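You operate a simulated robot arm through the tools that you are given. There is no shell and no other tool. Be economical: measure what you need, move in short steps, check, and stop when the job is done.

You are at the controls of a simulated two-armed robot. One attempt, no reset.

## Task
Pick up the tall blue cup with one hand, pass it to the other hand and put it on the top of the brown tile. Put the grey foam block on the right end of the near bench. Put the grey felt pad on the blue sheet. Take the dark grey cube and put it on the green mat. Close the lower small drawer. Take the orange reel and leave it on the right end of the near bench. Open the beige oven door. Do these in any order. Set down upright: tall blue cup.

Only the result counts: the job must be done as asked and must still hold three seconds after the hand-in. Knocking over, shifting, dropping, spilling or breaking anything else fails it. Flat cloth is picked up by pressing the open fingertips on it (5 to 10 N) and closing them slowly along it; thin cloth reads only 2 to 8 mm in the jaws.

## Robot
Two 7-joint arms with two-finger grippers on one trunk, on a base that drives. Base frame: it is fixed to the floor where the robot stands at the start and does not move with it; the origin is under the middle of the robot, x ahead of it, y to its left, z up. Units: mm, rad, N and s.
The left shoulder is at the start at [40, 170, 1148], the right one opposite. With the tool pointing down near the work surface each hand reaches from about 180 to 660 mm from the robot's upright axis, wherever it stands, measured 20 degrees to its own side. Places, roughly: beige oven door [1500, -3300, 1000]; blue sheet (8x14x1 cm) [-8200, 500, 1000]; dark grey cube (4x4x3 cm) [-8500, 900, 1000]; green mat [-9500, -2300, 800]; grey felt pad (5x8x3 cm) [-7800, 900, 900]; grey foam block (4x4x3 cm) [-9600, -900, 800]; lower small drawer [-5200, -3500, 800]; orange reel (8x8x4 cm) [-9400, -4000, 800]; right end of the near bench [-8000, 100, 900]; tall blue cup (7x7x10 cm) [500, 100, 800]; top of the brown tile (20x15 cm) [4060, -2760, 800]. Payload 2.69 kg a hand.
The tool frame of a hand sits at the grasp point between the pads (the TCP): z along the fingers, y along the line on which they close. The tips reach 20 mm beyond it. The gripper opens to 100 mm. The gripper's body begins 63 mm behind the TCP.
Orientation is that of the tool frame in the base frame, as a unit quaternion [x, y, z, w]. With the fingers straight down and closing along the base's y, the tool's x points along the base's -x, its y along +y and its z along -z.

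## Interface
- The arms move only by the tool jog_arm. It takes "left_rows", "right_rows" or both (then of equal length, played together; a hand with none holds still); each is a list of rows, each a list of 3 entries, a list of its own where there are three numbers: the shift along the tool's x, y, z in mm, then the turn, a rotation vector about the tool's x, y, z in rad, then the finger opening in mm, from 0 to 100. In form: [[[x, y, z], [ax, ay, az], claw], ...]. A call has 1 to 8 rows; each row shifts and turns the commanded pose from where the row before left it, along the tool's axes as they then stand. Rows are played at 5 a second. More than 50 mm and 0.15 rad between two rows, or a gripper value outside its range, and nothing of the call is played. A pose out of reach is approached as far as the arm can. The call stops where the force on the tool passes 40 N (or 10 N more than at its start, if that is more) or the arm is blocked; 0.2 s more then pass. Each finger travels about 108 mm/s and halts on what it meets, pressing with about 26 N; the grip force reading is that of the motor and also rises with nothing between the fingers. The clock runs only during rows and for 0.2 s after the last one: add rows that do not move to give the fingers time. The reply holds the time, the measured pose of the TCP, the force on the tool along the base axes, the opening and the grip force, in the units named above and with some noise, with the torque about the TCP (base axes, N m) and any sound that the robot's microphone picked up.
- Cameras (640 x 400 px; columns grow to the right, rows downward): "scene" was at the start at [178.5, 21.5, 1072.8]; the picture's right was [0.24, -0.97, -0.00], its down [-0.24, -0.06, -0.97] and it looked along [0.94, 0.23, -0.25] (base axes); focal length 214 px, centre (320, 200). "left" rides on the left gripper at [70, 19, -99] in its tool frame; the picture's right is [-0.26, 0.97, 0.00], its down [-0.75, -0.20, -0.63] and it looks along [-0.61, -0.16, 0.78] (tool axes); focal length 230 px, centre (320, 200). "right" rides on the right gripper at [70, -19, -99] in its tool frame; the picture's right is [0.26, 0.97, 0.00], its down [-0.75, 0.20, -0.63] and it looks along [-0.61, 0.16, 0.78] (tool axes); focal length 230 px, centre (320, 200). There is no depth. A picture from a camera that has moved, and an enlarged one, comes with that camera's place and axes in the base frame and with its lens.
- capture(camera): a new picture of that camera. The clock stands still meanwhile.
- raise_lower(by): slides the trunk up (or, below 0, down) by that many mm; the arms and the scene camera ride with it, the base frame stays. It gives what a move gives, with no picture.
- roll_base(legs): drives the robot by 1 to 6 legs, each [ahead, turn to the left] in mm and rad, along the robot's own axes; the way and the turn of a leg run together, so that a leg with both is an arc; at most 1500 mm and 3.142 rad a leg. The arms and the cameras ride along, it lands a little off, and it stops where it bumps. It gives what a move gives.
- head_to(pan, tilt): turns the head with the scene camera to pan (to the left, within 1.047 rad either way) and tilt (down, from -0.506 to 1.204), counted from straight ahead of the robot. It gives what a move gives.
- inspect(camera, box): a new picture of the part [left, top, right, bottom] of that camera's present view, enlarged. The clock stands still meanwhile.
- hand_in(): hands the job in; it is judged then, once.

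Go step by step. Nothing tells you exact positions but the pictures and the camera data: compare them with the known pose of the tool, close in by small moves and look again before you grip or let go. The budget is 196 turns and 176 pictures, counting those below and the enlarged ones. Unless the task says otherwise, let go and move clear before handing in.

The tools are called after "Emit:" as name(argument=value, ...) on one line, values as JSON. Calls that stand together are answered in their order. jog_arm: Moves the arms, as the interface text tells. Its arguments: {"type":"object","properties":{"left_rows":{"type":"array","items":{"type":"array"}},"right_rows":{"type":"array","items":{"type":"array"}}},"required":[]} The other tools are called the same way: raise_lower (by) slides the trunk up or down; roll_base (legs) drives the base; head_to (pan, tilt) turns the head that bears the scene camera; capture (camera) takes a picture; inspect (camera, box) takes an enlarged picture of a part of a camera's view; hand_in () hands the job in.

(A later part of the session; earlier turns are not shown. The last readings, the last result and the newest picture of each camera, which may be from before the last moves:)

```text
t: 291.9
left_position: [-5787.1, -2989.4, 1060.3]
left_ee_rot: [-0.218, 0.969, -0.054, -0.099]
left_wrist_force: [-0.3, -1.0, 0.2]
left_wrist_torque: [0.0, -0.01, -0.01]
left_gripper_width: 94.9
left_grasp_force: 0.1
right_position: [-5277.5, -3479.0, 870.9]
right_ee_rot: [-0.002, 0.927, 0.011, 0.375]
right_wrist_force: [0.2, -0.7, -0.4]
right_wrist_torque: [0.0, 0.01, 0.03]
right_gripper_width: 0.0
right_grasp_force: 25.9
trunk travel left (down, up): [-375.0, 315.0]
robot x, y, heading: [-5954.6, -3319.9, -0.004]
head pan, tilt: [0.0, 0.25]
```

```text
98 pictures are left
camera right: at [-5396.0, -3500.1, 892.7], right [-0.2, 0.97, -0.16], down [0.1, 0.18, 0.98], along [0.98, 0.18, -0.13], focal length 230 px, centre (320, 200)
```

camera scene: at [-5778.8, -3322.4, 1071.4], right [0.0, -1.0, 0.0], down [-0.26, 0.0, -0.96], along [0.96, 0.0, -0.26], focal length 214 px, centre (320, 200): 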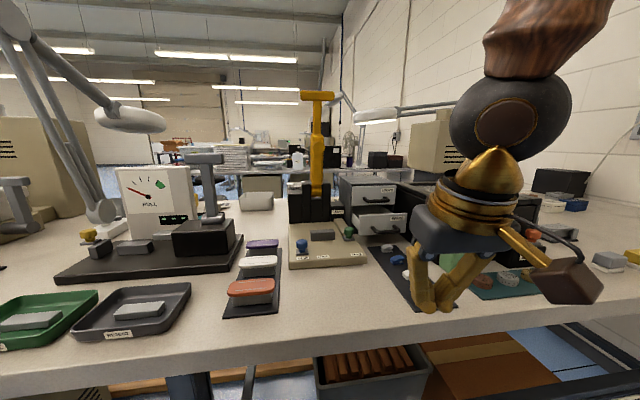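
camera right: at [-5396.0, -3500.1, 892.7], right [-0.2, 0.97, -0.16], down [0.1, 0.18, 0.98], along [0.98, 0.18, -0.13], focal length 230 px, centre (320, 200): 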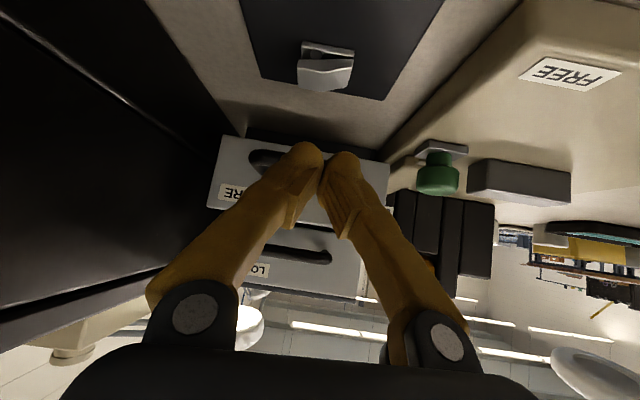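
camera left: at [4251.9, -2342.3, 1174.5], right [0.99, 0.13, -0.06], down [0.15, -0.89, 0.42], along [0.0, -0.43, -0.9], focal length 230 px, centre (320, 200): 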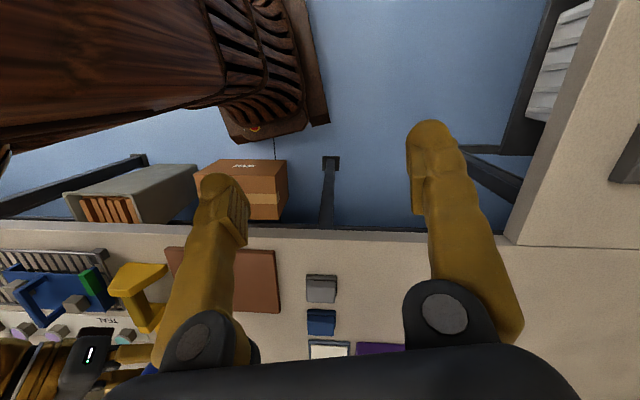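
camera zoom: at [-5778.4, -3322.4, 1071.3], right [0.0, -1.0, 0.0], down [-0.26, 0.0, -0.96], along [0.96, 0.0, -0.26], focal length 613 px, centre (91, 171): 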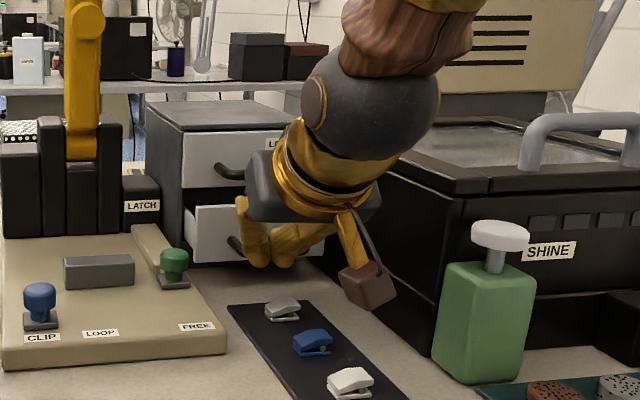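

Alignment on the lower drawer is good. Pushing forward.

Emit:
jog_arm(right_rows=[[[-7.2, 0, 6.9], [0, 0, 0], 0], [[-7.2, 0, 6.9], [0, 0, 0], 0], [[-7.2, 0, 6.9], [0, 0, 0], 0], [[-7.2, 0, 6.9], [0, 0, 0], 0], [[-7.2, 0, 6.9], [0, 0, 0], 0], [[-7.2, 0, 6.9], [0, 0, 0], 0], [[0, 0, 0], [0, 0, 0], 0]])

Emit:
inspect(camera="scene", box=[300, 140, 500, 280])

Emit:
capture(camera="right")

```text
t: 293.2
left_position: [-5792.2, -2993.1, 1063.6]
left_ee_rot: [-0.234, 0.963, -0.091, -0.101]
left_wrist_force: [0.5, 0.9, 0.3]
left_wrist_torque: [-0.04, 0.03, -0.02]
left_gripper_width: 95.1
left_grasp_force: 0.1
right_position: [-5231.8, -3477.1, 881.1]
right_ee_rot: [-0.002, 0.925, 0.009, 0.38]
right_wrist_force: [-0.3, -0.1, -0.6]
right_wrist_torque: [-0.04, -0.08, -0.04]
right_gripper_width: 0.0
right_grasp_force: 26.2
trunk travel left (down, up): [-375.0, 315.0]
robot x, y, heading: [-5962.6, -3320.7, -0.002]
head pan, tilt: [0.0, 0.25]
stopped in row 6 (right hand): the arm was blocked; the commanded pose is now the measured one
```

```text
2.86 times, centred on (400, 210) of scene
camera zoom: at [-5778.0, -3321.5, 1071.2], right [0.0, -1.0, 0.0], down [-0.26, 0.0, -0.96], along [0.96, 0.0, -0.26], focal length 613 px, centre (91, 171)
```

zoom: 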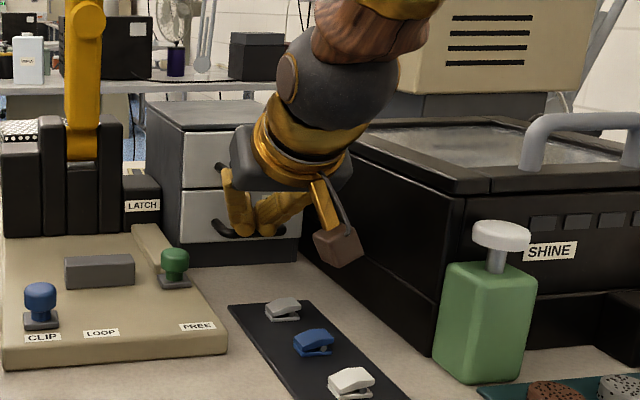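

```text
96 pictures are left
camera right: at [-5349.5, -3497.3, 901.9], right [-0.2, 0.97, -0.17], down [0.09, 0.19, 0.98], along [0.98, 0.18, -0.12], focal length 230 px, centre (320, 200)
```

right: 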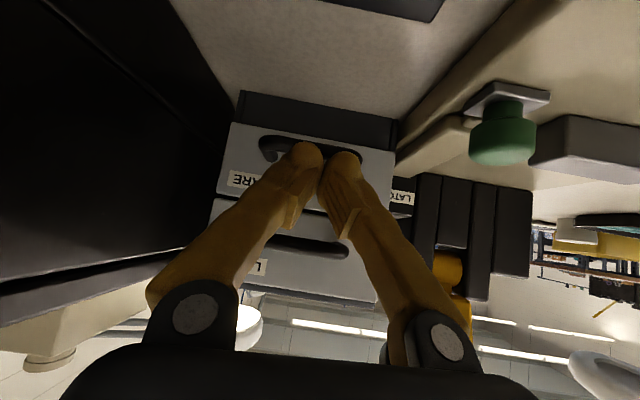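

The lower drawer looks flush. I'll withdraw and verify.

Emit:
jog_arm(right_rows=[[[14, 0, -14], [0, 0, 0], 0], [[22, 0, -21], [0, 0, 0], 0], [[22, 0, -21], [0, 0, 0], 0], [[25, 0, -35], [0, 0, 0], 0], [[20, 0, -40], [0, 0, 0], 0], [[0, 0, 0], [0, 0, 0], 0]])

Emit:
inspect(camera="scene", box=[310, 160, 450, 280])

```text
t: 294.6
left_position: [-5792.3, -2993.4, 1063.5]
left_ee_rot: [-0.234, 0.963, -0.088, -0.101]
left_wrist_force: [0.5, -0.7, 0.8]
left_wrist_torque: [-0.02, -0.02, 0.01]
left_gripper_width: 94.9
left_grasp_force: 0.0
right_position: [-5397.4, -3480.7, 901.7]
right_ee_rot: [-0.002, 0.925, 0.01, 0.379]
right_wrist_force: [-0.6, 0.1, 0.1]
right_wrist_torque: [-0.02, -0.01, 0.0]
right_gripper_width: 0.0
right_grasp_force: 25.7
trunk travel left (down, up): [-375.0, 315.0]
robot x, y, heading: [-5958.7, -3326.0, 0.002]
head pan, tilt: [0.0, 0.25]
```

```text
3.33 times, centred on (380, 220) of scene
camera zoom: at [-5778.1, -3322.5, 1071.2], right [0.0, -1.0, 0.0], down [-0.26, 0.0, -0.96], along [0.96, 0.0, -0.26], focal length 715 px, centre (120, 133)
```

zoom: 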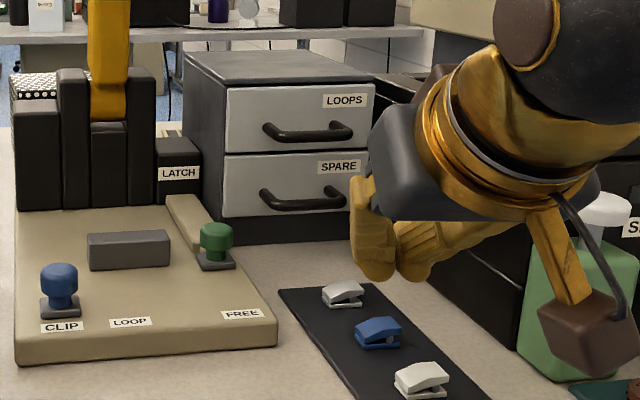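

The lower drawer is closed flush. I'll raise and re-fold the right hand, back away, and head for the wall benches in the west.

Emit:
jog_arm(right_rows=[[[-31, 0, -32], [0, 0, 0], 0], [[-31, 0, -32], [0, 0, 0], 0], [[-31, 0, -32], [0, 0, 0], 0], [[20, 0, -20], [0, 0.13, 0], 0], [[20, 0, -20], [0, 0.13, 0], 0], [[20, 0, -10], [0, 0.13, 0], 0], [[20, 0, 0], [0, 0.13, 0], 0], [[20, 0, 0], [0, 0.13, 0], 0]], left_rows=[[[-30, 0, 0], [0.08, 0.09, 0.1], 95], [[-30, 0, 0], [0.08, 0.09, 0.1], 95], [[-30, 0, 0], [0, 0, 0.1], 95], [[0, 0, 0], [0, 0, 0.1], 95], [[0, 0, 0], [0, 0, 0], 95], [[0, 0, 0], [0, 0, 0], 95], [[0, 0, 0], [0, 0, 0], 95], [[0, 0, 0], [0, 0, 0], 95]])

Emit:
roll_base(legs=[[-500, 0]])

Emit:
roll_base(legs=[[0, 0.78], [0, 0.78], [0, 0.78], [0, 0.79]])

Emit:
capture(camera="scene")

```text
refused: row 1 steps farther than a row can; nothing moved
```

```text
t: 297.6
left_position: [-6294.0, -2994.1, 1064.2]
left_ee_rot: [-0.233, 0.963, -0.089, -0.101]
left_wrist_force: [0.0, 0.3, -0.3]
left_wrist_torque: [0.0, -0.04, -0.01]
left_gripper_width: 95.2
left_grasp_force: 0.0
right_position: [-5898.6, -3481.9, 901.4]
right_ee_rot: [-0.002, 0.925, 0.01, 0.38]
right_wrist_force: [0.2, 0.4, 0.7]
right_wrist_torque: [0.02, -0.01, 0.0]
right_gripper_width: 0.0
right_grasp_force: 25.8
trunk travel left (down, up): [-375.0, 315.0]
robot x, y, heading: [-6456.4, -3322.1, 0.001]
head pan, tilt: [0.0, 0.25]
```

```text
t: 306.4
left_position: [-6627.3, -3634.3, 1073.4]
left_ee_rot: [0.964, 0.232, 0.098, -0.088]
left_wrist_force: [0.0, 0.5, 0.1]
left_wrist_torque: [0.0, 0.01, 0.0]
left_gripper_width: 95.1
left_grasp_force: 0.0
right_position: [-7009.6, -3161.7, 909.3]
right_ee_rot: [0.922, 0.003, -0.387, 0.01]
right_wrist_force: [-0.8, 0.7, -0.2]
right_wrist_torque: [-0.04, 0.01, 0.02]
right_gripper_width: 0.0
right_grasp_force: 26.5
trunk travel left (down, up): [-375.0, 315.0]
robot x, y, heading: [-6461.8, -3310.3, 3.132]
head pan, tilt: [0.0, 0.25]
```

```text
94 pictures are left
camera scene: at [-6644.3, -3309.2, 1071.4], right [0.0, 1.0, 0.0], down [0.26, 0.0, -0.96], along [-0.96, 0.0, -0.26], focal length 214 px, centre (320, 200)
```

scene: 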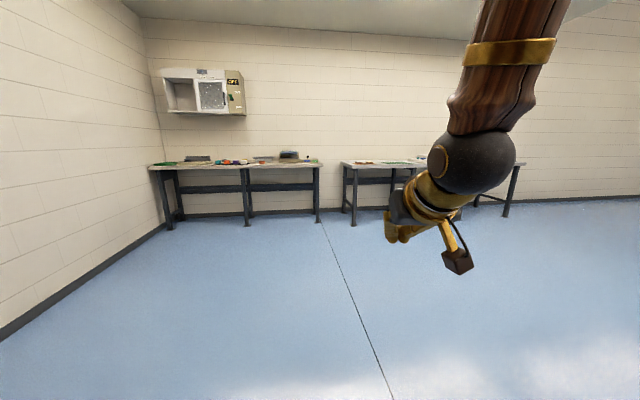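

The arm fold was refused (too big a turn), so I'll redo it in smaller steps before driving on.

Emit:
jog_arm(right_rows=[[[0, 0, -20], [0, 0.13, 0], 60], [[0, 0, -20], [0, 0.13, 0], 60], [[0, 0, -20], [0, 0.13, 0], 60], [[20, 0, -30], [0, 0.13, 0], 60], [[30, 0, -20], [0, 0.13, 0], 60], [[30, 0, 0], [0, 0.13, 0], 60], [[30, 0, 0], [0, 0, 0], 60], [[0, 0, 0], [0, 0, 0], 60]], left_rows=[[[0, 0, 0], [-0.045, -0.05, 0.12], 95], [[0, 0, 0], [-0.045, -0.05, 0.12], 95], [[0, 0, 0], [-0.045, -0.05, 0.12], 95], [[-40, 0, 0], [-0.045, -0.05, 0.12], 95], [[-45, 0, 0], [0, 0, 0], 95], [[-45, 0, 0], [0, 0, 0], 95], [[-45, -20, 0], [0, 0, 0], 95], [[0, 0, 0], [0, 0, 0], 95]])

Emit:
roll_base(legs=[[0, 0.28], [600, 0], [600, 0], [600, 0], [300, 0]])

Emit:
capture(camera="scene")

```text
t: 306.8
left_position: [-6610.0, -3645.6, 1086.1]
left_ee_rot: [0.973, 0.202, 0.084, -0.08]
left_wrist_force: [0.8, 0.4, -0.3]
left_wrist_torque: [-0.03, 0.1, -0.02]
left_gripper_width: 94.8
left_grasp_force: 0.1
left hand out of reach, approached as far as the arm can: row 1
right_position: [-6971.4, -3166.1, 935.5]
right_ee_rot: [0.927, 0.005, -0.374, 0.009]
right_wrist_force: [0.8, 0.5, 0.6]
right_wrist_torque: [0.0, 0.05, -0.02]
right_gripper_width: 60.1
right_grasp_force: 0.1
trunk travel left (down, up): [-375.0, 315.0]
robot x, y, heading: [-6463.0, -3310.7, 3.142]
head pan, tilt: [0.0, 0.25]
stopped in row 1 (left hand): the arm was blocked; the commanded pose is now the measured one
```

```text
t: 307.6
left_position: [-6576.0, -3648.3, 1099.6]
left_ee_rot: [0.961, 0.238, 0.064, -0.125]
left_wrist_force: [1.0, -0.7, 0.2]
left_wrist_torque: [-0.03, 0.07, 0.05]
left_gripper_width: 95.0
left_grasp_force: 0.0
right_position: [-6950.0, -3188.0, 952.2]
right_ee_rot: [0.921, 0.026, -0.387, 0.015]
right_wrist_force: [0.7, 0.0, 0.7]
right_wrist_torque: [0.02, 0.04, 0.0]
right_gripper_width: 59.8
right_grasp_force: 0.0
trunk travel left (down, up): [-375.0, 315.0]
robot x, y, heading: [-6464.7, -3305.2, -3.102]
head pan, tilt: [0.0, 0.25]
stopped in leg 1: the robot was blocked; the commanded pose is now the measured one
```

```text
93 pictures are left
camera scene: at [-6640.8, -3317.1, 1072.0], right [-0.04, 1.0, 0.0], down [0.26, 0.01, -0.97], along [-0.96, -0.04, -0.26], focal length 214 px, centre (320, 200)
```

scene: 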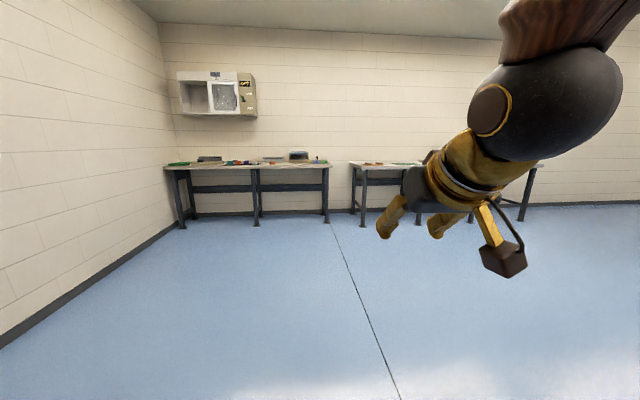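

The left arm is folded tight against the body. I'll bring it forward first, then fix orientations.

Emit:
jog_arm(left_rows=[[[-39, -11, 0], [0, 0, 0], 95], [[-39, -11, 0], [0, 0, 0], 95], [[-39, -11, 0], [0, 0, 0], 95], [[-39, -11, 10], [0, 0, 0], 95], [[-39, -11, 10], [0, 0, 0], 95], [[0, 0, 10], [-0.05, -0.03, 0.12], 95], [[0, 0, 10], [-0.05, -0.03, 0.12], 95], [[0, 0, 10], [-0.05, -0.03, 0.12], 95]])

Emit:
jog_arm(right_rows=[[[0, 0, -20], [0, 0.13, 0], 60], [[0, 0, -20], [0, 0.13, 0], 60], [[0, 0, -20], [0, 0.13, 0], 60], [[20, 0, -30], [0, 0.13, 0], 60], [[30, 0, -20], [0, 0.13, 0], 60], [[30, 0, 0], [0, 0.13, 0], 60], [[30, 0, 0], [0, 0, 0], 60], [[0, 0, 0], [0, 0, 0], 60]])

```text
t: 309.4
left_position: [-6767.2, -3675.9, 1018.7]
left_ee_rot: [0.998, 0.052, 0.022, -0.029]
left_wrist_force: [-0.2, 0.2, 1.2]
left_wrist_torque: [-0.04, -0.01, -0.02]
left_gripper_width: 94.8
left_grasp_force: 0.1
right_position: [-6954.3, -3186.0, 950.8]
right_ee_rot: [0.922, 0.024, -0.386, 0.015]
right_wrist_force: [0.2, 0.4, 0.1]
right_wrist_torque: [0.01, 0.04, 0.02]
right_gripper_width: 60.0
right_grasp_force: 0.0
trunk travel left (down, up): [-375.0, 315.0]
robot x, y, heading: [-6461.9, -3308.1, -3.107]
head pan, tilt: [0.0, 0.25]
```

```text
t: 311.2
left_position: [-6767.2, -3674.9, 1017.6]
left_ee_rot: [0.998, 0.052, 0.023, -0.028]
left_wrist_force: [0.1, -0.2, 0.1]
left_wrist_torque: [0.03, -0.03, 0.03]
left_gripper_width: 95.2
left_grasp_force: 0.0
right_position: [-6794.3, -3177.8, 1023.8]
right_ee_rot: [1.0, 0.03, -0.006, 0.005]
right_wrist_force: [1.0, 0.1, -0.1]
right_wrist_torque: [0.01, 0.02, -0.03]
right_gripper_width: 60.2
right_grasp_force: 0.0
trunk travel left (down, up): [-375.0, 315.0]
robot x, y, heading: [-6463.4, -3307.4, -3.102]
head pan, tilt: [0.0, 0.25]
```

Both hands are in a good carrying pose now. Driving to the south-west bench.

Emit:
roll_base(legs=[[0, 0.159], [650, 0], [650, 0], [650, 0], [400, 0]])

Emit:
head_to(pan=0.0, tilt=0.35)

Emit:
capture(camera="scene")

```text
t: 312.1
left_position: [-6713.5, -3687.8, 1026.6]
left_ee_rot: [0.997, 0.075, 0.006, -0.028]
left_wrist_force: [1.9, 0.1, 1.0]
left_wrist_torque: [0.03, 0.12, 0.04]
left_gripper_width: 95.0
left_grasp_force: 0.0
right_position: [-6754.5, -3187.4, 1015.3]
right_ee_rot: [0.999, 0.053, 0.012, 0.004]
right_wrist_force: [0.6, 0.4, 0.7]
right_wrist_torque: [-0.02, 0.04, 0.01]
right_gripper_width: 60.0
right_grasp_force: 0.0
trunk travel left (down, up): [-375.0, 315.0]
robot x, y, heading: [-6461.7, -3307.5, -3.062]
head pan, tilt: [0.0, 0.25]
stopped in leg 1: the robot was blocked; the commanded pose is now the measured one
```

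```text
t: 312.7
left_position: [-6719.0, -3688.1, 1025.4]
left_ee_rot: [0.997, 0.076, 0.009, -0.028]
left_wrist_force: [-0.9, 0.4, -0.8]
left_wrist_torque: [0.0, 0.02, 0.0]
left_gripper_width: 95.1
left_grasp_force: 0.1
right_position: [-6760.4, -3186.9, 1015.0]
right_ee_rot: [0.999, 0.052, 0.013, 0.005]
right_wrist_force: [0.2, -0.2, -1.4]
right_wrist_torque: [0.01, -0.02, 0.03]
right_gripper_width: 59.8
right_grasp_force: 0.1
trunk travel left (down, up): [-375.0, 315.0]
robot x, y, heading: [-6463.1, -3309.3, -3.057]
head pan, tilt: [0.0, 0.351]
```

```text
92 pictures are left
camera scene: at [-6644.3, -3324.3, 1061.7], right [-0.08, 1.0, 0.0], down [0.36, 0.03, -0.93], along [-0.93, -0.08, -0.36], focal length 214 px, centre (320, 200)
```

scene: 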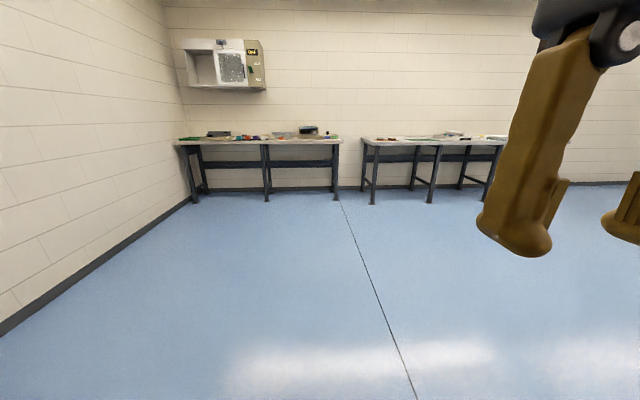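

Blocked again for no visible reason; retrying in separate steps.

Emit:
roll_base(legs=[[0, 0.12]])

Emit:
roll_base(legs=[[650, 0], [650, 0], [650, 0], [400, 0]])

Emit:
capture(camera="scene")

```text
t: 313.6
left_position: [-6663.8, -3693.6, 1033.6]
left_ee_rot: [0.995, 0.098, -0.01, -0.026]
left_wrist_force: [0.8, -0.2, -0.7]
left_wrist_torque: [-0.02, 0.05, 0.02]
left_gripper_width: 95.0
left_grasp_force: 0.0
right_position: [-6719.0, -3195.0, 1008.8]
right_ee_rot: [0.997, 0.075, 0.031, 0.003]
right_wrist_force: [-0.6, -0.1, -0.1]
right_wrist_torque: [0.0, 0.05, 0.01]
right_gripper_width: 60.0
right_grasp_force: 0.0
trunk travel left (down, up): [-375.0, 315.0]
robot x, y, heading: [-6460.1, -3309.5, -3.018]
head pan, tilt: [0.0, 0.351]
stopped in leg 1: the robot was blocked; the commanded pose is now the measured one
```

```text
t: 317.8
left_position: [-7325.3, -3771.8, 1036.1]
left_ee_rot: [0.995, 0.097, -0.019, -0.026]
left_wrist_force: [-1.2, -0.7, -0.4]
left_wrist_torque: [0.03, -0.06, -0.01]
left_gripper_width: 94.9
left_grasp_force: 0.1
right_position: [-7390.2, -3284.8, 1013.0]
right_ee_rot: [0.997, 0.071, 0.023, 0.015]
right_wrist_force: [-1.6, -1.0, 0.2]
right_wrist_torque: [0.04, -0.12, 0.01]
right_gripper_width: 60.1
right_grasp_force: 0.0
trunk travel left (down, up): [-375.0, 315.0]
robot x, y, heading: [-7139.9, -3391.1, -3.027]
head pan, tilt: [0.0, 0.351]
stopped in leg 2: the robot was blocked; the commanded pose is now the measured one
```

```text
91 pictures are left
camera scene: at [-7322.0, -3413.2, 1061.3], right [-0.12, 0.99, 0.0], down [0.36, 0.04, -0.93], along [-0.93, -0.11, -0.36], focal length 214 px, centre (320, 200)
```

scene: 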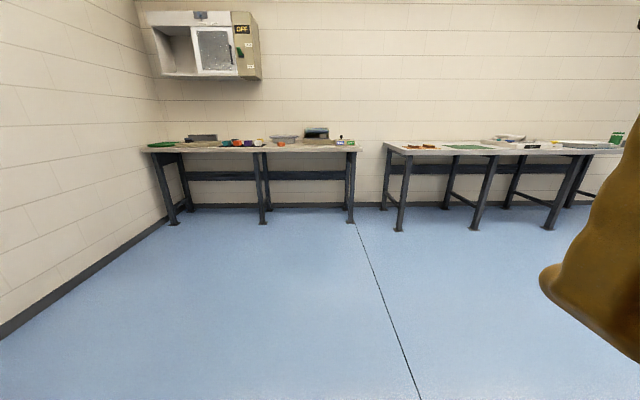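

The right hand is too near the head, which explains the blocking. Spreading the hands forward and outward.

Emit:
jog_arm(right_rows=[[[-20, -35, 0], [0, 0, 0], 60], [[-35, -30, 0], [0, 0, 0], 60], [[-35, -25, 0], [0, 0, 0], 60], [[-35, -25, 0], [0, 0, 0], 60], [[-25, 0, 0], [0, 0, 0], 60], [[0, 0, 0], [0, 0, 0], 60]], left_rows=[[[-35, 0, 0], [0, 0, 0], 95], [[-40, 0, 0], [0, 0, 0], 95], [[-40, -20, 0], [0, 0, 0], 95], [[-40, -20, 0], [0, 0, 0], 95], [[-40, -15, 0], [0, 0, 0], 95], [[0, 0, 0], [0, 0, 0], 95]])

Emit:
roll_base(legs=[[0, 0.1], [600, 0], [600, 0], [600, 0]])

Emit:
capture(camera="scene")

```text
t: 319.2
left_position: [-7521.8, -3756.1, 1047.3]
left_ee_rot: [0.995, 0.096, -0.023, -0.026]
left_wrist_force: [1.7, 0.1, -0.7]
left_wrist_torque: [0.02, 0.0, 0.0]
left_gripper_width: 95.1
left_grasp_force: 0.1
right_position: [-7545.2, -3186.4, 1012.1]
right_ee_rot: [0.997, 0.074, 0.014, 0.005]
right_wrist_force: [-0.1, -0.1, 0.1]
right_wrist_torque: [-0.04, -0.02, 0.04]
right_gripper_width: 59.8
right_grasp_force: 0.1
right hand out of reach, approached as far as the arm can: row 1
trunk travel left (down, up): [-375.0, 315.0]
robot x, y, heading: [-7138.0, -3391.0, -3.026]
head pan, tilt: [0.0, 0.351]
```

```text
t: 329.2
left_position: [-9247.8, -4194.6, 1047.7]
left_ee_rot: [0.989, 0.147, -0.023, -0.025]
left_wrist_force: [-0.2, -0.7, -0.1]
left_wrist_torque: [-0.02, -0.09, 0.05]
left_gripper_width: 95.0
left_grasp_force: 0.0
right_position: [-9330.0, -3630.1, 1012.2]
right_ee_rot: [0.992, 0.127, 0.014, 0.006]
right_wrist_force: [0.4, 0.3, -0.1]
right_wrist_torque: [-0.04, -0.02, -0.01]
right_gripper_width: 60.0
right_grasp_force: 0.1
trunk travel left (down, up): [-375.0, 315.0]
robot x, y, heading: [-8904.6, -3789.8, -2.919]
head pan, tilt: [0.0, 0.351]
```

```text
90 pictures are left
camera scene: at [-9081.8, -3832.6, 1061.7], right [-0.22, 0.98, 0.0], down [0.35, 0.08, -0.93], along [-0.91, -0.21, -0.36], focal length 214 px, centre (320, 200)
```

scene: 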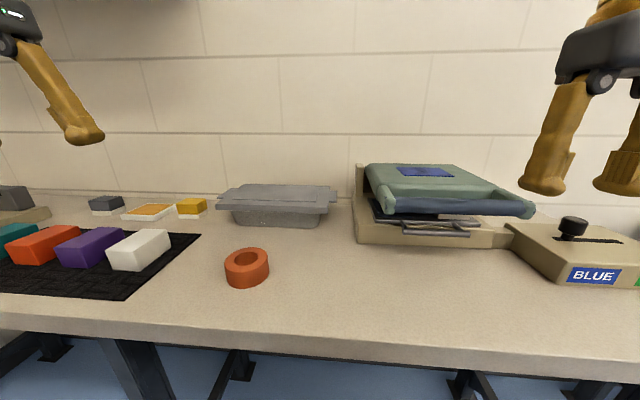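

The orange reel is at about [-9361, -4030, top 825]. Moving the left hand over it for a closer look.

Emit:
jog_arm(left_rows=[[[-12, -38, 0], [-0.05, 0.046, 0], 100], [[-12, -38, 0], [0, 0, 0], 100], [[-12, -38, 10], [0, 0, 0], 100], [[-12, -38, 20], [0, 0, 0], 100], [[-12, -38, 20], [0, 0, 0], 100], [[0, 0, 40], [0, 0, 0], 100], [[0, 0, 0], [0, 0, 0], 100]])

Emit:
capture(camera="left")

Emit:
capture(camera="scene")

```text
t: 330.8
left_position: [-9344.3, -4027.1, 967.8]
left_ee_rot: [0.989, 0.146, -0.005, -0.003]
left_wrist_force: [0.4, 0.1, 0.3]
left_wrist_torque: [0.01, 0.01, 0.05]
left_gripper_width: 100.2
left_grasp_force: 0.0
right_position: [-9315.1, -3626.2, 1018.4]
right_ee_rot: [0.992, 0.126, 0.006, 0.005]
right_wrist_force: [-0.2, 0.2, -0.4]
right_wrist_torque: [0.0, 0.01, -0.01]
right_gripper_width: 59.8
right_grasp_force: 0.0
trunk travel left (down, up): [-375.0, 315.0]
robot x, y, heading: [-8903.2, -3793.2, -2.919]
head pan, tilt: [0.0, 0.351]
```

```text
89 pictures are left
camera left: at [-9272.0, -4023.0, 1066.8], right [0.03, -1.0, 0.0], down [-0.77, -0.03, 0.64], along [-0.64, -0.02, -0.77], focal length 230 px, centre (320, 200)
```

left: 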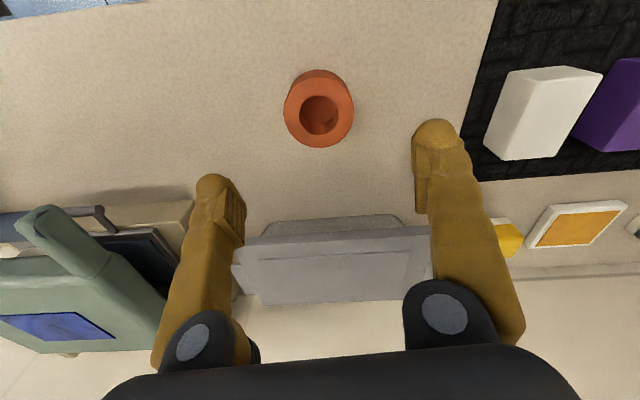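

```text
88 pictures are left
camera scene: at [-9081.1, -3832.1, 1061.9], right [-0.22, 0.98, 0.0], down [0.35, 0.08, -0.93], along [-0.91, -0.21, -0.36], focal length 214 px, centre (320, 200)
```

scene: 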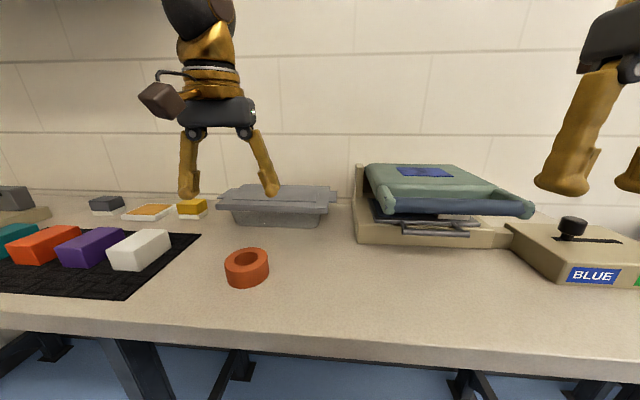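

Ring centre about [-9354, -4024], top ≈ 830. Lowering to just above and checking alignment.

Emit:
jog_arm(left_rows=[[[-8.7, -5.8, 0], [0, 0, 0], 100], [[0, 0, 40], [0, 0, 0], 100], [[0, 0, 40], [0, 0, 0], 100], [[0, 0, 15], [0, 0, 0], 100], [[0, 0, 0], [0, 0, 0], 100]])

Emit:
capture(camera="left")

Emit:
inspect(camera="scene", box=[150, 160, 350, 300])

```text
t: 332.0
left_position: [-9355.2, -4023.5, 874.1]
left_ee_rot: [0.989, 0.147, -0.004, -0.002]
left_wrist_force: [0.0, 0.2, 0.2]
left_wrist_torque: [-0.01, 0.01, -0.01]
left_gripper_width: 99.9
left_grasp_force: 0.1
right_position: [-9313.3, -3626.7, 1017.9]
right_ee_rot: [0.992, 0.126, 0.006, 0.006]
right_wrist_force: [0.6, 0.1, -1.4]
right_wrist_torque: [-0.01, 0.01, -0.02]
right_gripper_width: 60.0
right_grasp_force: 0.1
trunk travel left (down, up): [-375.0, 315.0]
robot x, y, heading: [-8903.7, -3788.3, -2.918]
head pan, tilt: [0.0, 0.351]
```

```text
87 pictures are left
camera left: at [-9282.4, -4020.2, 972.1], right [0.03, -1.0, 0.0], down [-0.77, -0.03, 0.64], along [-0.64, -0.02, -0.77], focal length 230 px, centre (320, 200)
```

left: 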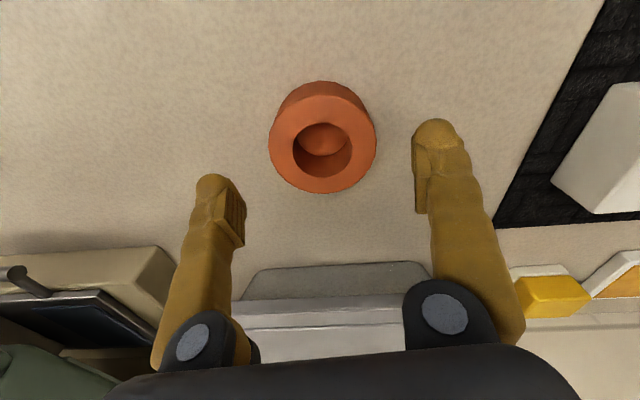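

```text
2.86 times, centred on (250, 230) of scene
camera zoom: at [-9081.3, -3832.4, 1061.9], right [-0.22, 0.98, 0.0], down [0.35, 0.08, -0.93], along [-0.91, -0.21, -0.36], focal length 613 px, centre (520, 114)
```

zoom: 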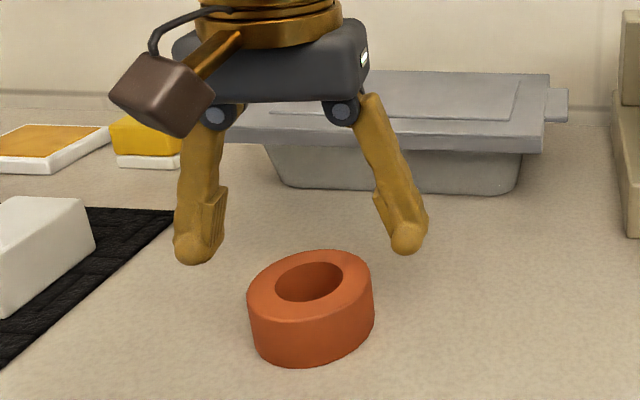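

Well centred. Going down around the ring and closing.

Emit:
jog_arm(left_rows=[[[0, 0, 20], [0, 0, 0], 100], [[0, 0, 20], [0, 0, 0], 100], [[0, 0, 12], [0, 0, 0], 100], [[0, 0, 0], [0, 0, 0], 80], [[0, 0, 0], [0, 0, 0], 60], [[0, 0, 0], [0, 0, 0], 50], [[0, 0, 0], [0, 0, 0], 50]])

Emit:
capture(camera="left")

```text
t: 333.6
left_position: [-9356.1, -4021.5, 822.0]
left_ee_rot: [0.989, 0.147, -0.004, -0.002]
left_wrist_force: [-0.5, -1.2, -0.5]
left_wrist_torque: [-0.02, 0.01, 0.01]
left_gripper_width: 69.2
left_grasp_force: 25.7
right_position: [-9314.1, -3626.1, 1017.3]
right_ee_rot: [0.992, 0.126, 0.006, 0.006]
right_wrist_force: [-0.6, -0.1, 0.3]
right_wrist_torque: [0.0, 0.01, -0.01]
right_gripper_width: 60.1
right_grasp_force: 0.1
trunk travel left (down, up): [-375.0, 315.0]
robot x, y, heading: [-8902.2, -3792.5, -2.918]
head pan, tilt: [0.0, 0.351]
```

```text
85 pictures are left
camera left: at [-9283.4, -4019.4, 920.0], right [0.04, -1.0, 0.0], down [-0.77, -0.03, 0.64], along [-0.64, -0.02, -0.77], focal length 230 px, centre (320, 200)
```

left: 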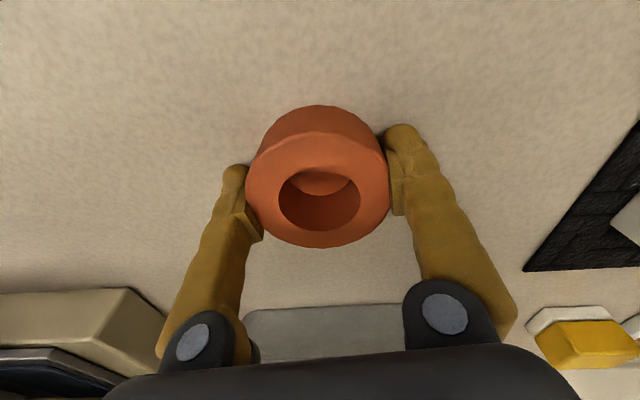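

Reel gripped. Lifting it, moving to a carrying pose, then backing off and heading north along the wall benches.

Emit:
jog_arm(left_rows=[[[0, 0, -40], [0, 0, 0], 50], [[0, 0, -45], [0, 0, 0], 50], [[0, 0, -45], [0, 0, 0], 50], [[0, 0, -45], [0, 0, 0], 50], [[25, 30, -20], [0, 0, 0], 50], [[25, 40, 0], [0, 0, 0], 50], [[20, 40, 0], [0, 0, 0], 50], [[0, 0, 0], [0, 0, 0], 50]])

Emit:
roll_base(legs=[[-400, 0], [0, -0.6], [0, -0.6], [0, -0.59]])

Emit:
capture(camera="scene")

```text
t: 335.4
left_position: [-9256.6, -4109.9, 1013.9]
left_ee_rot: [0.989, 0.147, -0.005, -0.002]
left_wrist_force: [0.0, -0.2, 0.1]
left_wrist_torque: [0.02, -0.01, 0.01]
left_gripper_width: 69.1
left_grasp_force: 26.3
right_position: [-9314.8, -3626.6, 1018.1]
right_ee_rot: [0.992, 0.126, 0.005, 0.007]
right_wrist_force: [0.6, 0.7, 0.5]
right_wrist_torque: [-0.01, -0.03, 0.0]
right_gripper_width: 60.1
right_grasp_force: 0.0
trunk travel left (down, up): [-375.0, 315.0]
robot x, y, heading: [-8902.9, -3790.9, -2.921]
head pan, tilt: [0.0, 0.351]
```

```text
t: 342.9
left_position: [-8742.0, -3288.8, 1015.5]
left_ee_rot: [0.732, -0.681, -0.002, -0.006]
left_wrist_force: [0.4, -0.1, -0.3]
left_wrist_torque: [0.02, 0.01, 0.0]
left_gripper_width: 69.0
left_grasp_force: 25.8
right_position: [-8258.9, -3339.0, 1018.2]
right_ee_rot: [0.719, -0.695, -0.003, 0.009]
right_wrist_force: [-0.8, 0.5, -0.1]
right_wrist_torque: [0.03, 0.0, 0.05]
right_gripper_width: 60.0
right_grasp_force: 0.0
trunk travel left (down, up): [-375.0, 315.0]
robot x, y, heading: [-8519.5, -3703.5, 1.572]
head pan, tilt: [0.0, 0.351]
```

```text
84 pictures are left
camera scene: at [-8519.7, -3522.9, 1061.9], right [1.0, 0.0, 0.0], down [0.0, -0.36, -0.93], along [0.0, 0.93, -0.36], focal length 214 px, centre (320, 200)
```

scene: 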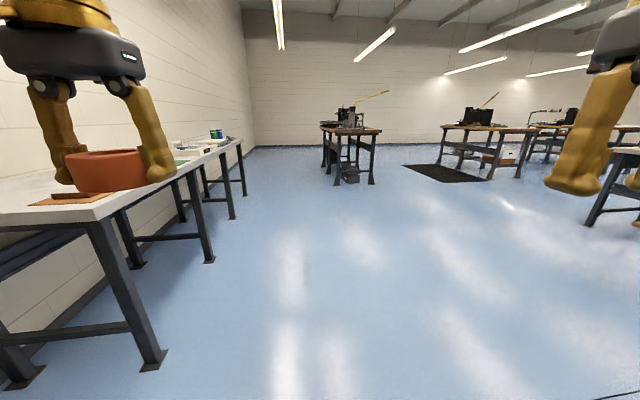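

The way north is clear. Driving up along the second wall bench toward the foam block.

Emit:
roll_base(legs=[[0, 0.12], [700, 0], [700, 0], [700, 0], [540, 0]])

Emit:
roll_base(legs=[[0, 0.72], [0, 0.73]])

Emit:
capture(camera="scene")

```text
t: 357.0
left_position: [-9119.6, -710.4, 1020.4]
left_ee_rot: [0.774, -0.633, -0.007, -0.01]
left_wrist_force: [0.2, 0.1, -0.7]
left_wrist_torque: [0.01, -0.02, 0.0]
left_gripper_width: 68.8
left_grasp_force: 26.3
right_position: [-8635.3, -697.3, 1024.5]
right_ee_rot: [0.761, -0.648, -0.006, 0.005]
right_wrist_force: [-0.3, 0.0, -0.9]
right_wrist_torque: [0.0, -0.03, 0.0]
right_gripper_width: 60.0
right_grasp_force: 0.0
trunk travel left (down, up): [-375.0, 315.0]
robot x, y, heading: [-8843.7, -1083.3, 1.703]
head pan, tilt: [0.0, 0.351]
```

```text
t: 361.3
left_position: [-9230.2, -1302.5, 1027.5]
left_ee_rot: [0.999, 0.038, -0.02, -0.004]
left_wrist_force: [-0.8, -0.4, -1.9]
left_wrist_torque: [-0.01, 0.01, -0.01]
left_gripper_width: 68.9
left_grasp_force: 26.0
right_position: [-9183.3, -818.9, 1029.1]
right_ee_rot: [1.0, 0.018, -0.011, 0.007]
right_wrist_force: [-0.1, -0.4, 0.5]
right_wrist_torque: [-0.01, 0.0, 0.0]
right_gripper_width: 59.8
right_grasp_force: 0.1
trunk travel left (down, up): [-375.0, 315.0]
robot x, y, heading: [-8849.5, -1071.7, -3.136]
head pan, tilt: [0.0, 0.351]
```

```text
83 pictures are left
camera scene: at [-9031.2, -1072.5, 1061.9], right [0.0, 1.0, 0.0], down [0.36, 0.0, -0.93], along [-0.93, 0.0, -0.36], focal length 214 px, centre (320, 200)
```

scene: 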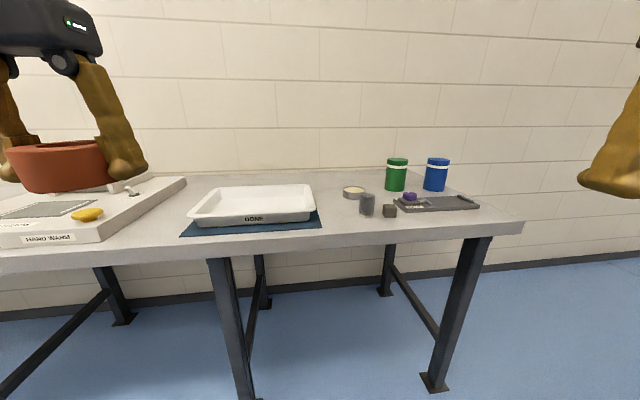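

Emit:
inspect(camera="scene", box=[320, 150, 500, 250])

```text
3.56 times, centred on (410, 200) of scene
camera zoom: at [-9031.2, -1072.5, 1061.9], right [0.0, 1.0, 0.0], down [0.36, 0.0, -0.93], along [-0.93, 0.0, -0.36], focal length 763 px, centre (0, 200)
```

zoom: 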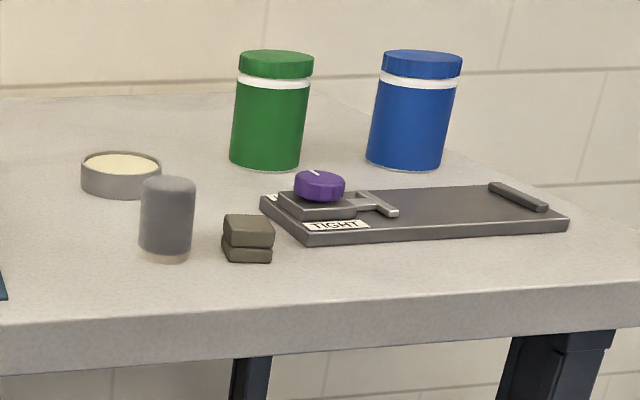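

The grey foam block is the small block at about [-9595, -869]. A cylinder and a tray flank it, so I'll grip it front-to-back. First moving closer to the bench.

Emit:
roll_base(legs=[[0, -0.2], [265, 0], [0, 0.19]])

Emit:
jog_arm(right_rows=[[[0, 0, 0], [0, 0, 0.145], 70], [[0, 0, 0], [0, 0, 0.145], 70], [[0, 0, 0], [0, 0, 0.145], 70], [[0, 0, 0], [0, 0, 0.145], 70], [[0, 0, 0], [0, 0, 0.145], 70], [[0, 0, 0], [0, 0, 0.145], 70], [[0, 0, 0], [0, 0, 0.145], 70], [[0, 0, 0], [0, 0, 0.145], 70]])

Emit:
jog_arm(right_rows=[[[0, 0, 0], [0, 0, 0.145], 70], [[0, 0, 0], [0, 0, 0.145], 70], [[0, 0, 0], [0, 0, 0.1], 70], [[0, 0, 0], [0, 0, 0], 70]])

Emit:
capture(camera="scene")

Emit:
capture(camera="right")

```text
t: 362.1
left_position: [-9184.0, -1289.2, 1034.5]
left_ee_rot: [0.999, 0.021, -0.028, -0.006]
left_wrist_force: [0.7, -0.1, 0.5]
left_wrist_torque: [-0.03, 0.1, -0.03]
left_gripper_width: 69.1
left_grasp_force: 26.0
right_position: [-9103.4, -818.2, 1009.3]
right_ee_rot: [0.999, 0.002, 0.034, 0.04]
right_wrist_force: [0.8, 0.0, 0.6]
right_wrist_torque: [-0.05, 0.07, -0.03]
right_gripper_width: 60.0
right_grasp_force: 0.0
trunk travel left (down, up): [-375.0, 315.0]
robot x, y, heading: [-8849.4, -1070.4, 3.104]
head pan, tilt: [0.0, 0.351]
stopped in leg 1: the robot was blocked; the commanded pose is now the measured one
```

```text
t: 363.9
left_position: [-9187.4, -1290.5, 1035.4]
left_ee_rot: [0.999, 0.021, -0.029, -0.006]
left_wrist_force: [-0.5, 0.3, -0.6]
left_wrist_torque: [-0.03, 0.0, 0.01]
left_gripper_width: 69.0
left_grasp_force: 26.0
right_position: [-9111.8, -819.3, 1018.6]
right_ee_rot: [0.837, -0.546, 0.034, 0.023]
right_wrist_force: [-0.3, -0.3, 0.9]
right_wrist_torque: [-0.04, 0.02, 0.01]
right_gripper_width: 69.8
right_grasp_force: 0.0
trunk travel left (down, up): [-375.0, 315.0]
robot x, y, heading: [-8850.8, -1074.6, 3.11]
head pan, tilt: [0.0, 0.351]
```

```text
t: 364.9
left_position: [-9187.8, -1290.3, 1033.7]
left_ee_rot: [0.999, 0.021, -0.029, -0.006]
left_wrist_force: [-0.9, 0.2, -0.9]
left_wrist_torque: [-0.01, -0.01, 0.0]
left_gripper_width: 69.1
left_grasp_force: 26.0
right_position: [-9112.1, -818.9, 1018.2]
right_ee_rot: [0.715, -0.698, 0.037, 0.016]
right_wrist_force: [-0.2, 0.0, -0.8]
right_wrist_torque: [0.0, 0.02, 0.02]
right_gripper_width: 69.9
right_grasp_force: 0.1
trunk travel left (down, up): [-375.0, 315.0]
robot x, y, heading: [-8851.3, -1069.3, 3.115]
head pan, tilt: [0.0, 0.351]
```

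```text
81 pictures are left
camera scene: at [-9031.3, -1065.4, 1061.8], right [0.03, 1.0, 0.0], down [0.36, -0.01, -0.93], along [-0.93, 0.03, -0.36], focal length 214 px, centre (320, 200)
```

scene: 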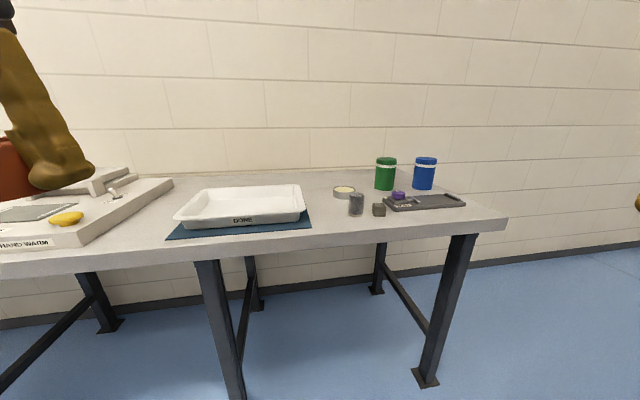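

```text
80 pictures are left
camera right: at [-9095.2, -880.4, 1122.4], right [-0.96, -0.28, -0.01], down [-0.24, 0.79, 0.57], along [-0.15, 0.54, -0.82], focal length 230 px, centre (320, 200)
```

right: 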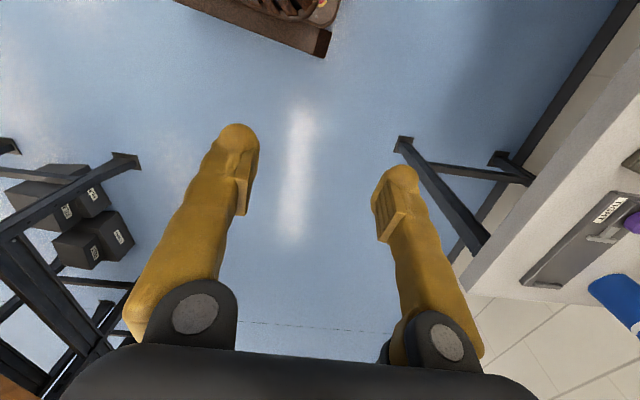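

The small turn was blocked again and the hands slid back. I'll push the hands forward, then drive straight in.

Emit:
jog_arm(right_rows=[[[0, 40, 0], [0, 0, 0], 70], [[0, 40, 0], [0, 0, 0], 70], [[0, 40, 0], [0, 0, 0], 70], [[0, 0, 0], [-0.075, 0, 0], 70]], left_rows=[[[-30, 0, 0], [0, 0, 0], 50], [[-30, 0, 0], [0, 0, 0], 50], [[0, 0, 0], [0, 0.05, 0], 50], [[0, 0, 0], [0, 0, 0], 50]])

Emit:
roll_base(legs=[[0, -0.15], [265, 0], [0, 0.15]])

Emit:
capture(camera="scene")

Emit:
capture(camera="right")

```text
t: 365.9
left_position: [-9249.9, -1293.2, 1049.7]
left_ee_rot: [1.0, 0.02, -0.019, -0.008]
left_wrist_force: [-0.3, -0.2, -0.7]
left_wrist_torque: [-0.01, 0.03, -0.02]
left_gripper_width: 69.1
left_grasp_force: 26.4
right_position: [-9234.7, -822.0, 1024.5]
right_ee_rot: [0.715, -0.697, 0.001, 0.053]
right_wrist_force: [0.3, -0.2, 0.7]
right_wrist_torque: [-0.04, 0.01, -0.03]
right_gripper_width: 69.9
right_grasp_force: 0.0
trunk travel left (down, up): [-375.0, 315.0]
robot x, y, heading: [-8848.1, -1073.9, 3.107]
head pan, tilt: [0.0, 0.351]
```

```text
t: 366.7
left_position: [-9221.9, -1275.8, 1062.5]
left_ee_rot: [0.999, -0.002, -0.038, -0.01]
left_wrist_force: [1.2, 0.3, -1.0]
left_wrist_torque: [0.01, 0.12, -0.01]
left_gripper_width: 68.7
left_grasp_force: 26.2
right_position: [-9188.5, -808.3, 1037.7]
right_ee_rot: [-0.7, 0.711, 0.01, -0.066]
right_wrist_force: [-0.1, -0.6, 0.2]
right_wrist_torque: [-0.03, 0.04, 0.0]
right_gripper_width: 70.0
right_grasp_force: 0.0
trunk travel left (down, up): [-375.0, 315.0]
robot x, y, heading: [-8849.5, -1069.3, 3.067]
head pan, tilt: [0.0, 0.351]
stopped in leg 1: the robot was blocked; the commanded pose is now the measured one
```

```text
79 pictures are left
camera scene: at [-9026.1, -1057.6, 1062.7], right [0.07, 1.0, 0.0], down [0.35, -0.03, -0.93], along [-0.93, 0.07, -0.36], focal length 214 px, centre (320, 200)
```

scene: 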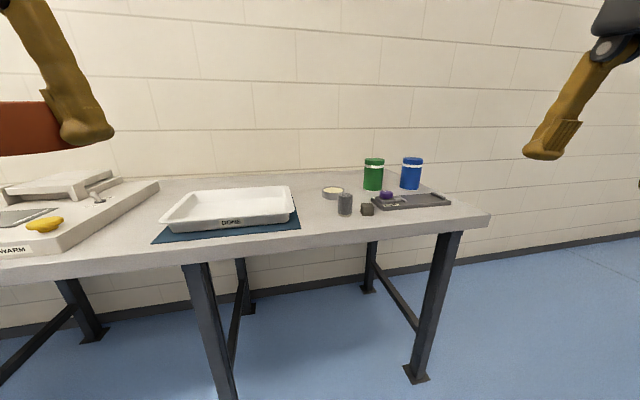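

```text
78 pictures are left
camera right: at [-9159.6, -871.0, 1138.8], right [-0.96, -0.24, 0.12], down [-0.12, 0.8, 0.59], along [-0.24, 0.55, -0.8], focal length 230 px, centre (320, 200)
```

right: 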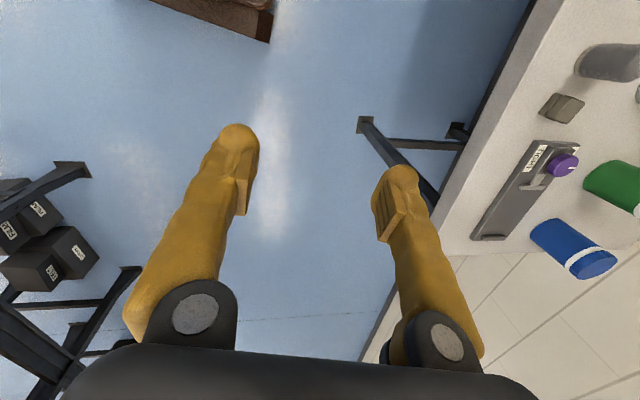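

The heading is fine as it is; I'll simply drive straight in.

Emit:
roll_base(legs=[[260, 0]])

Emit:
capture(camera="scene")

Emit:
capture(camera="right")

```text
t: 368.6
left_position: [-9491.7, -1257.6, 1057.9]
left_ee_rot: [0.999, -0.001, -0.033, -0.008]
left_wrist_force: [-1.0, 0.3, -0.2]
left_wrist_torque: [-0.02, -0.06, 0.03]
left_gripper_width: 68.8
left_grasp_force: 25.5
right_position: [-9457.1, -788.7, 1034.3]
right_ee_rot: [-0.7, 0.712, 0.007, -0.061]
right_wrist_force: [-0.7, 0.1, -0.9]
right_wrist_torque: [0.0, -0.08, -0.01]
right_gripper_width: 70.2
right_grasp_force: 0.1
trunk travel left (down, up): [-375.0, 315.0]
robot x, y, heading: [-9109.6, -1051.6, 3.067]
head pan, tilt: [0.0, 0.351]
```

```text
77 pictures are left
camera scene: at [-9291.9, -1038.8, 1061.4], right [0.07, 1.0, 0.0], down [0.36, -0.03, -0.93], along [-0.93, 0.07, -0.36], focal length 214 px, centre (320, 200)
```

scene: 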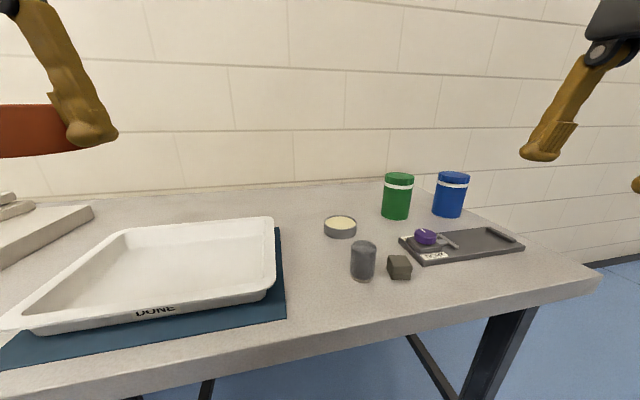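

```text
76 pictures are left
camera right: at [-9429.7, -852.1, 1135.1], right [-0.96, -0.24, 0.11], down [-0.13, 0.8, 0.58], along [-0.23, 0.55, -0.8], focal length 230 px, centre (320, 200)
```

right: 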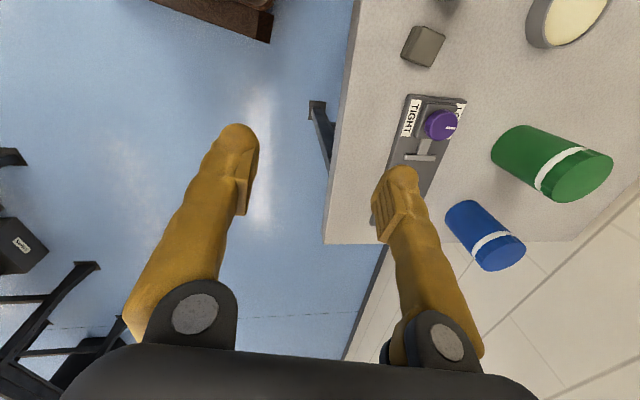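

Block at about [-9599, -874]. Levelling the right hand and moving above it.

Emit:
jog_arm(right_rows=[[[0, 0, 0], [0.097, -0.077, 0], 70], [[21, 35, 20], [0, 0, 0], 70], [[21, 35, 26], [0, 0, 0], 70], [[21, 36, 26], [0, 0, 0], 70], [[22, 36, 26], [0, 0, 0], 70], [[0, 0, 0], [0, 0, 0], 70]])

Emit:
capture(camera="right")

Emit:
inspect(camera="scene", box=[320, 160, 480, 300])

```text
t: 370.0
left_position: [-9469.8, -1259.7, 1052.0]
left_ee_rot: [1.0, 0.0, -0.021, -0.008]
left_wrist_force: [0.2, 0.4, -0.9]
left_wrist_torque: [0.0, 0.01, 0.01]
left_gripper_width: 69.1
left_grasp_force: 26.0
right_position: [-9584.9, -874.2, 945.0]
right_ee_rot: [-0.701, 0.713, 0.006, -0.005]
right_wrist_force: [-0.8, 0.9, 0.2]
right_wrist_torque: [0.01, 0.01, -0.01]
right_gripper_width: 70.0
right_grasp_force: 0.2
trunk travel left (down, up): [-375.0, 315.0]
robot x, y, heading: [-9107.6, -1052.9, 3.065]
head pan, tilt: [0.0, 0.351]
```

```text
75 pictures are left
camera right: at [-9564.8, -944.0, 1042.5], right [-0.97, -0.24, 0.02], down [-0.18, 0.75, 0.63], along [-0.17, 0.61, -0.77], focal length 230 px, centre (320, 200)
```

right: 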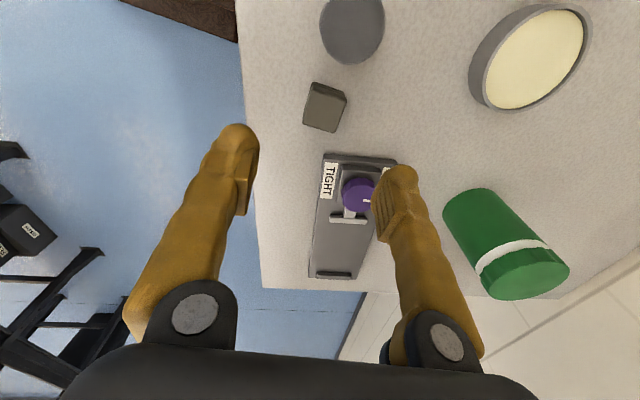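

```text
2.86 times, centred on (400, 230) of scene
camera zoom: at [-9289.7, -1038.7, 1061.9], right [0.07, 1.0, 0.0], down [0.36, -0.03, -0.93], along [-0.93, 0.07, -0.36], focal length 613 px, centre (91, 114)
```

zoom: 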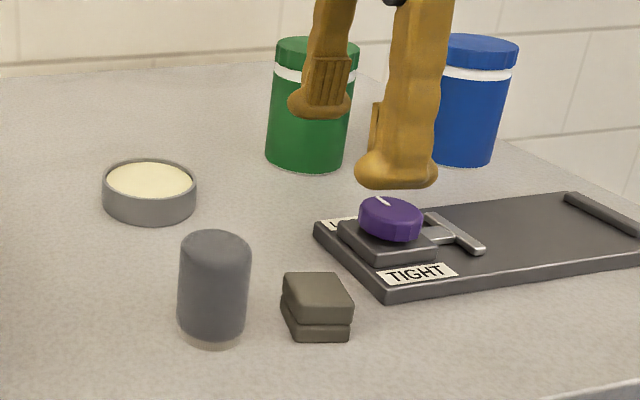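

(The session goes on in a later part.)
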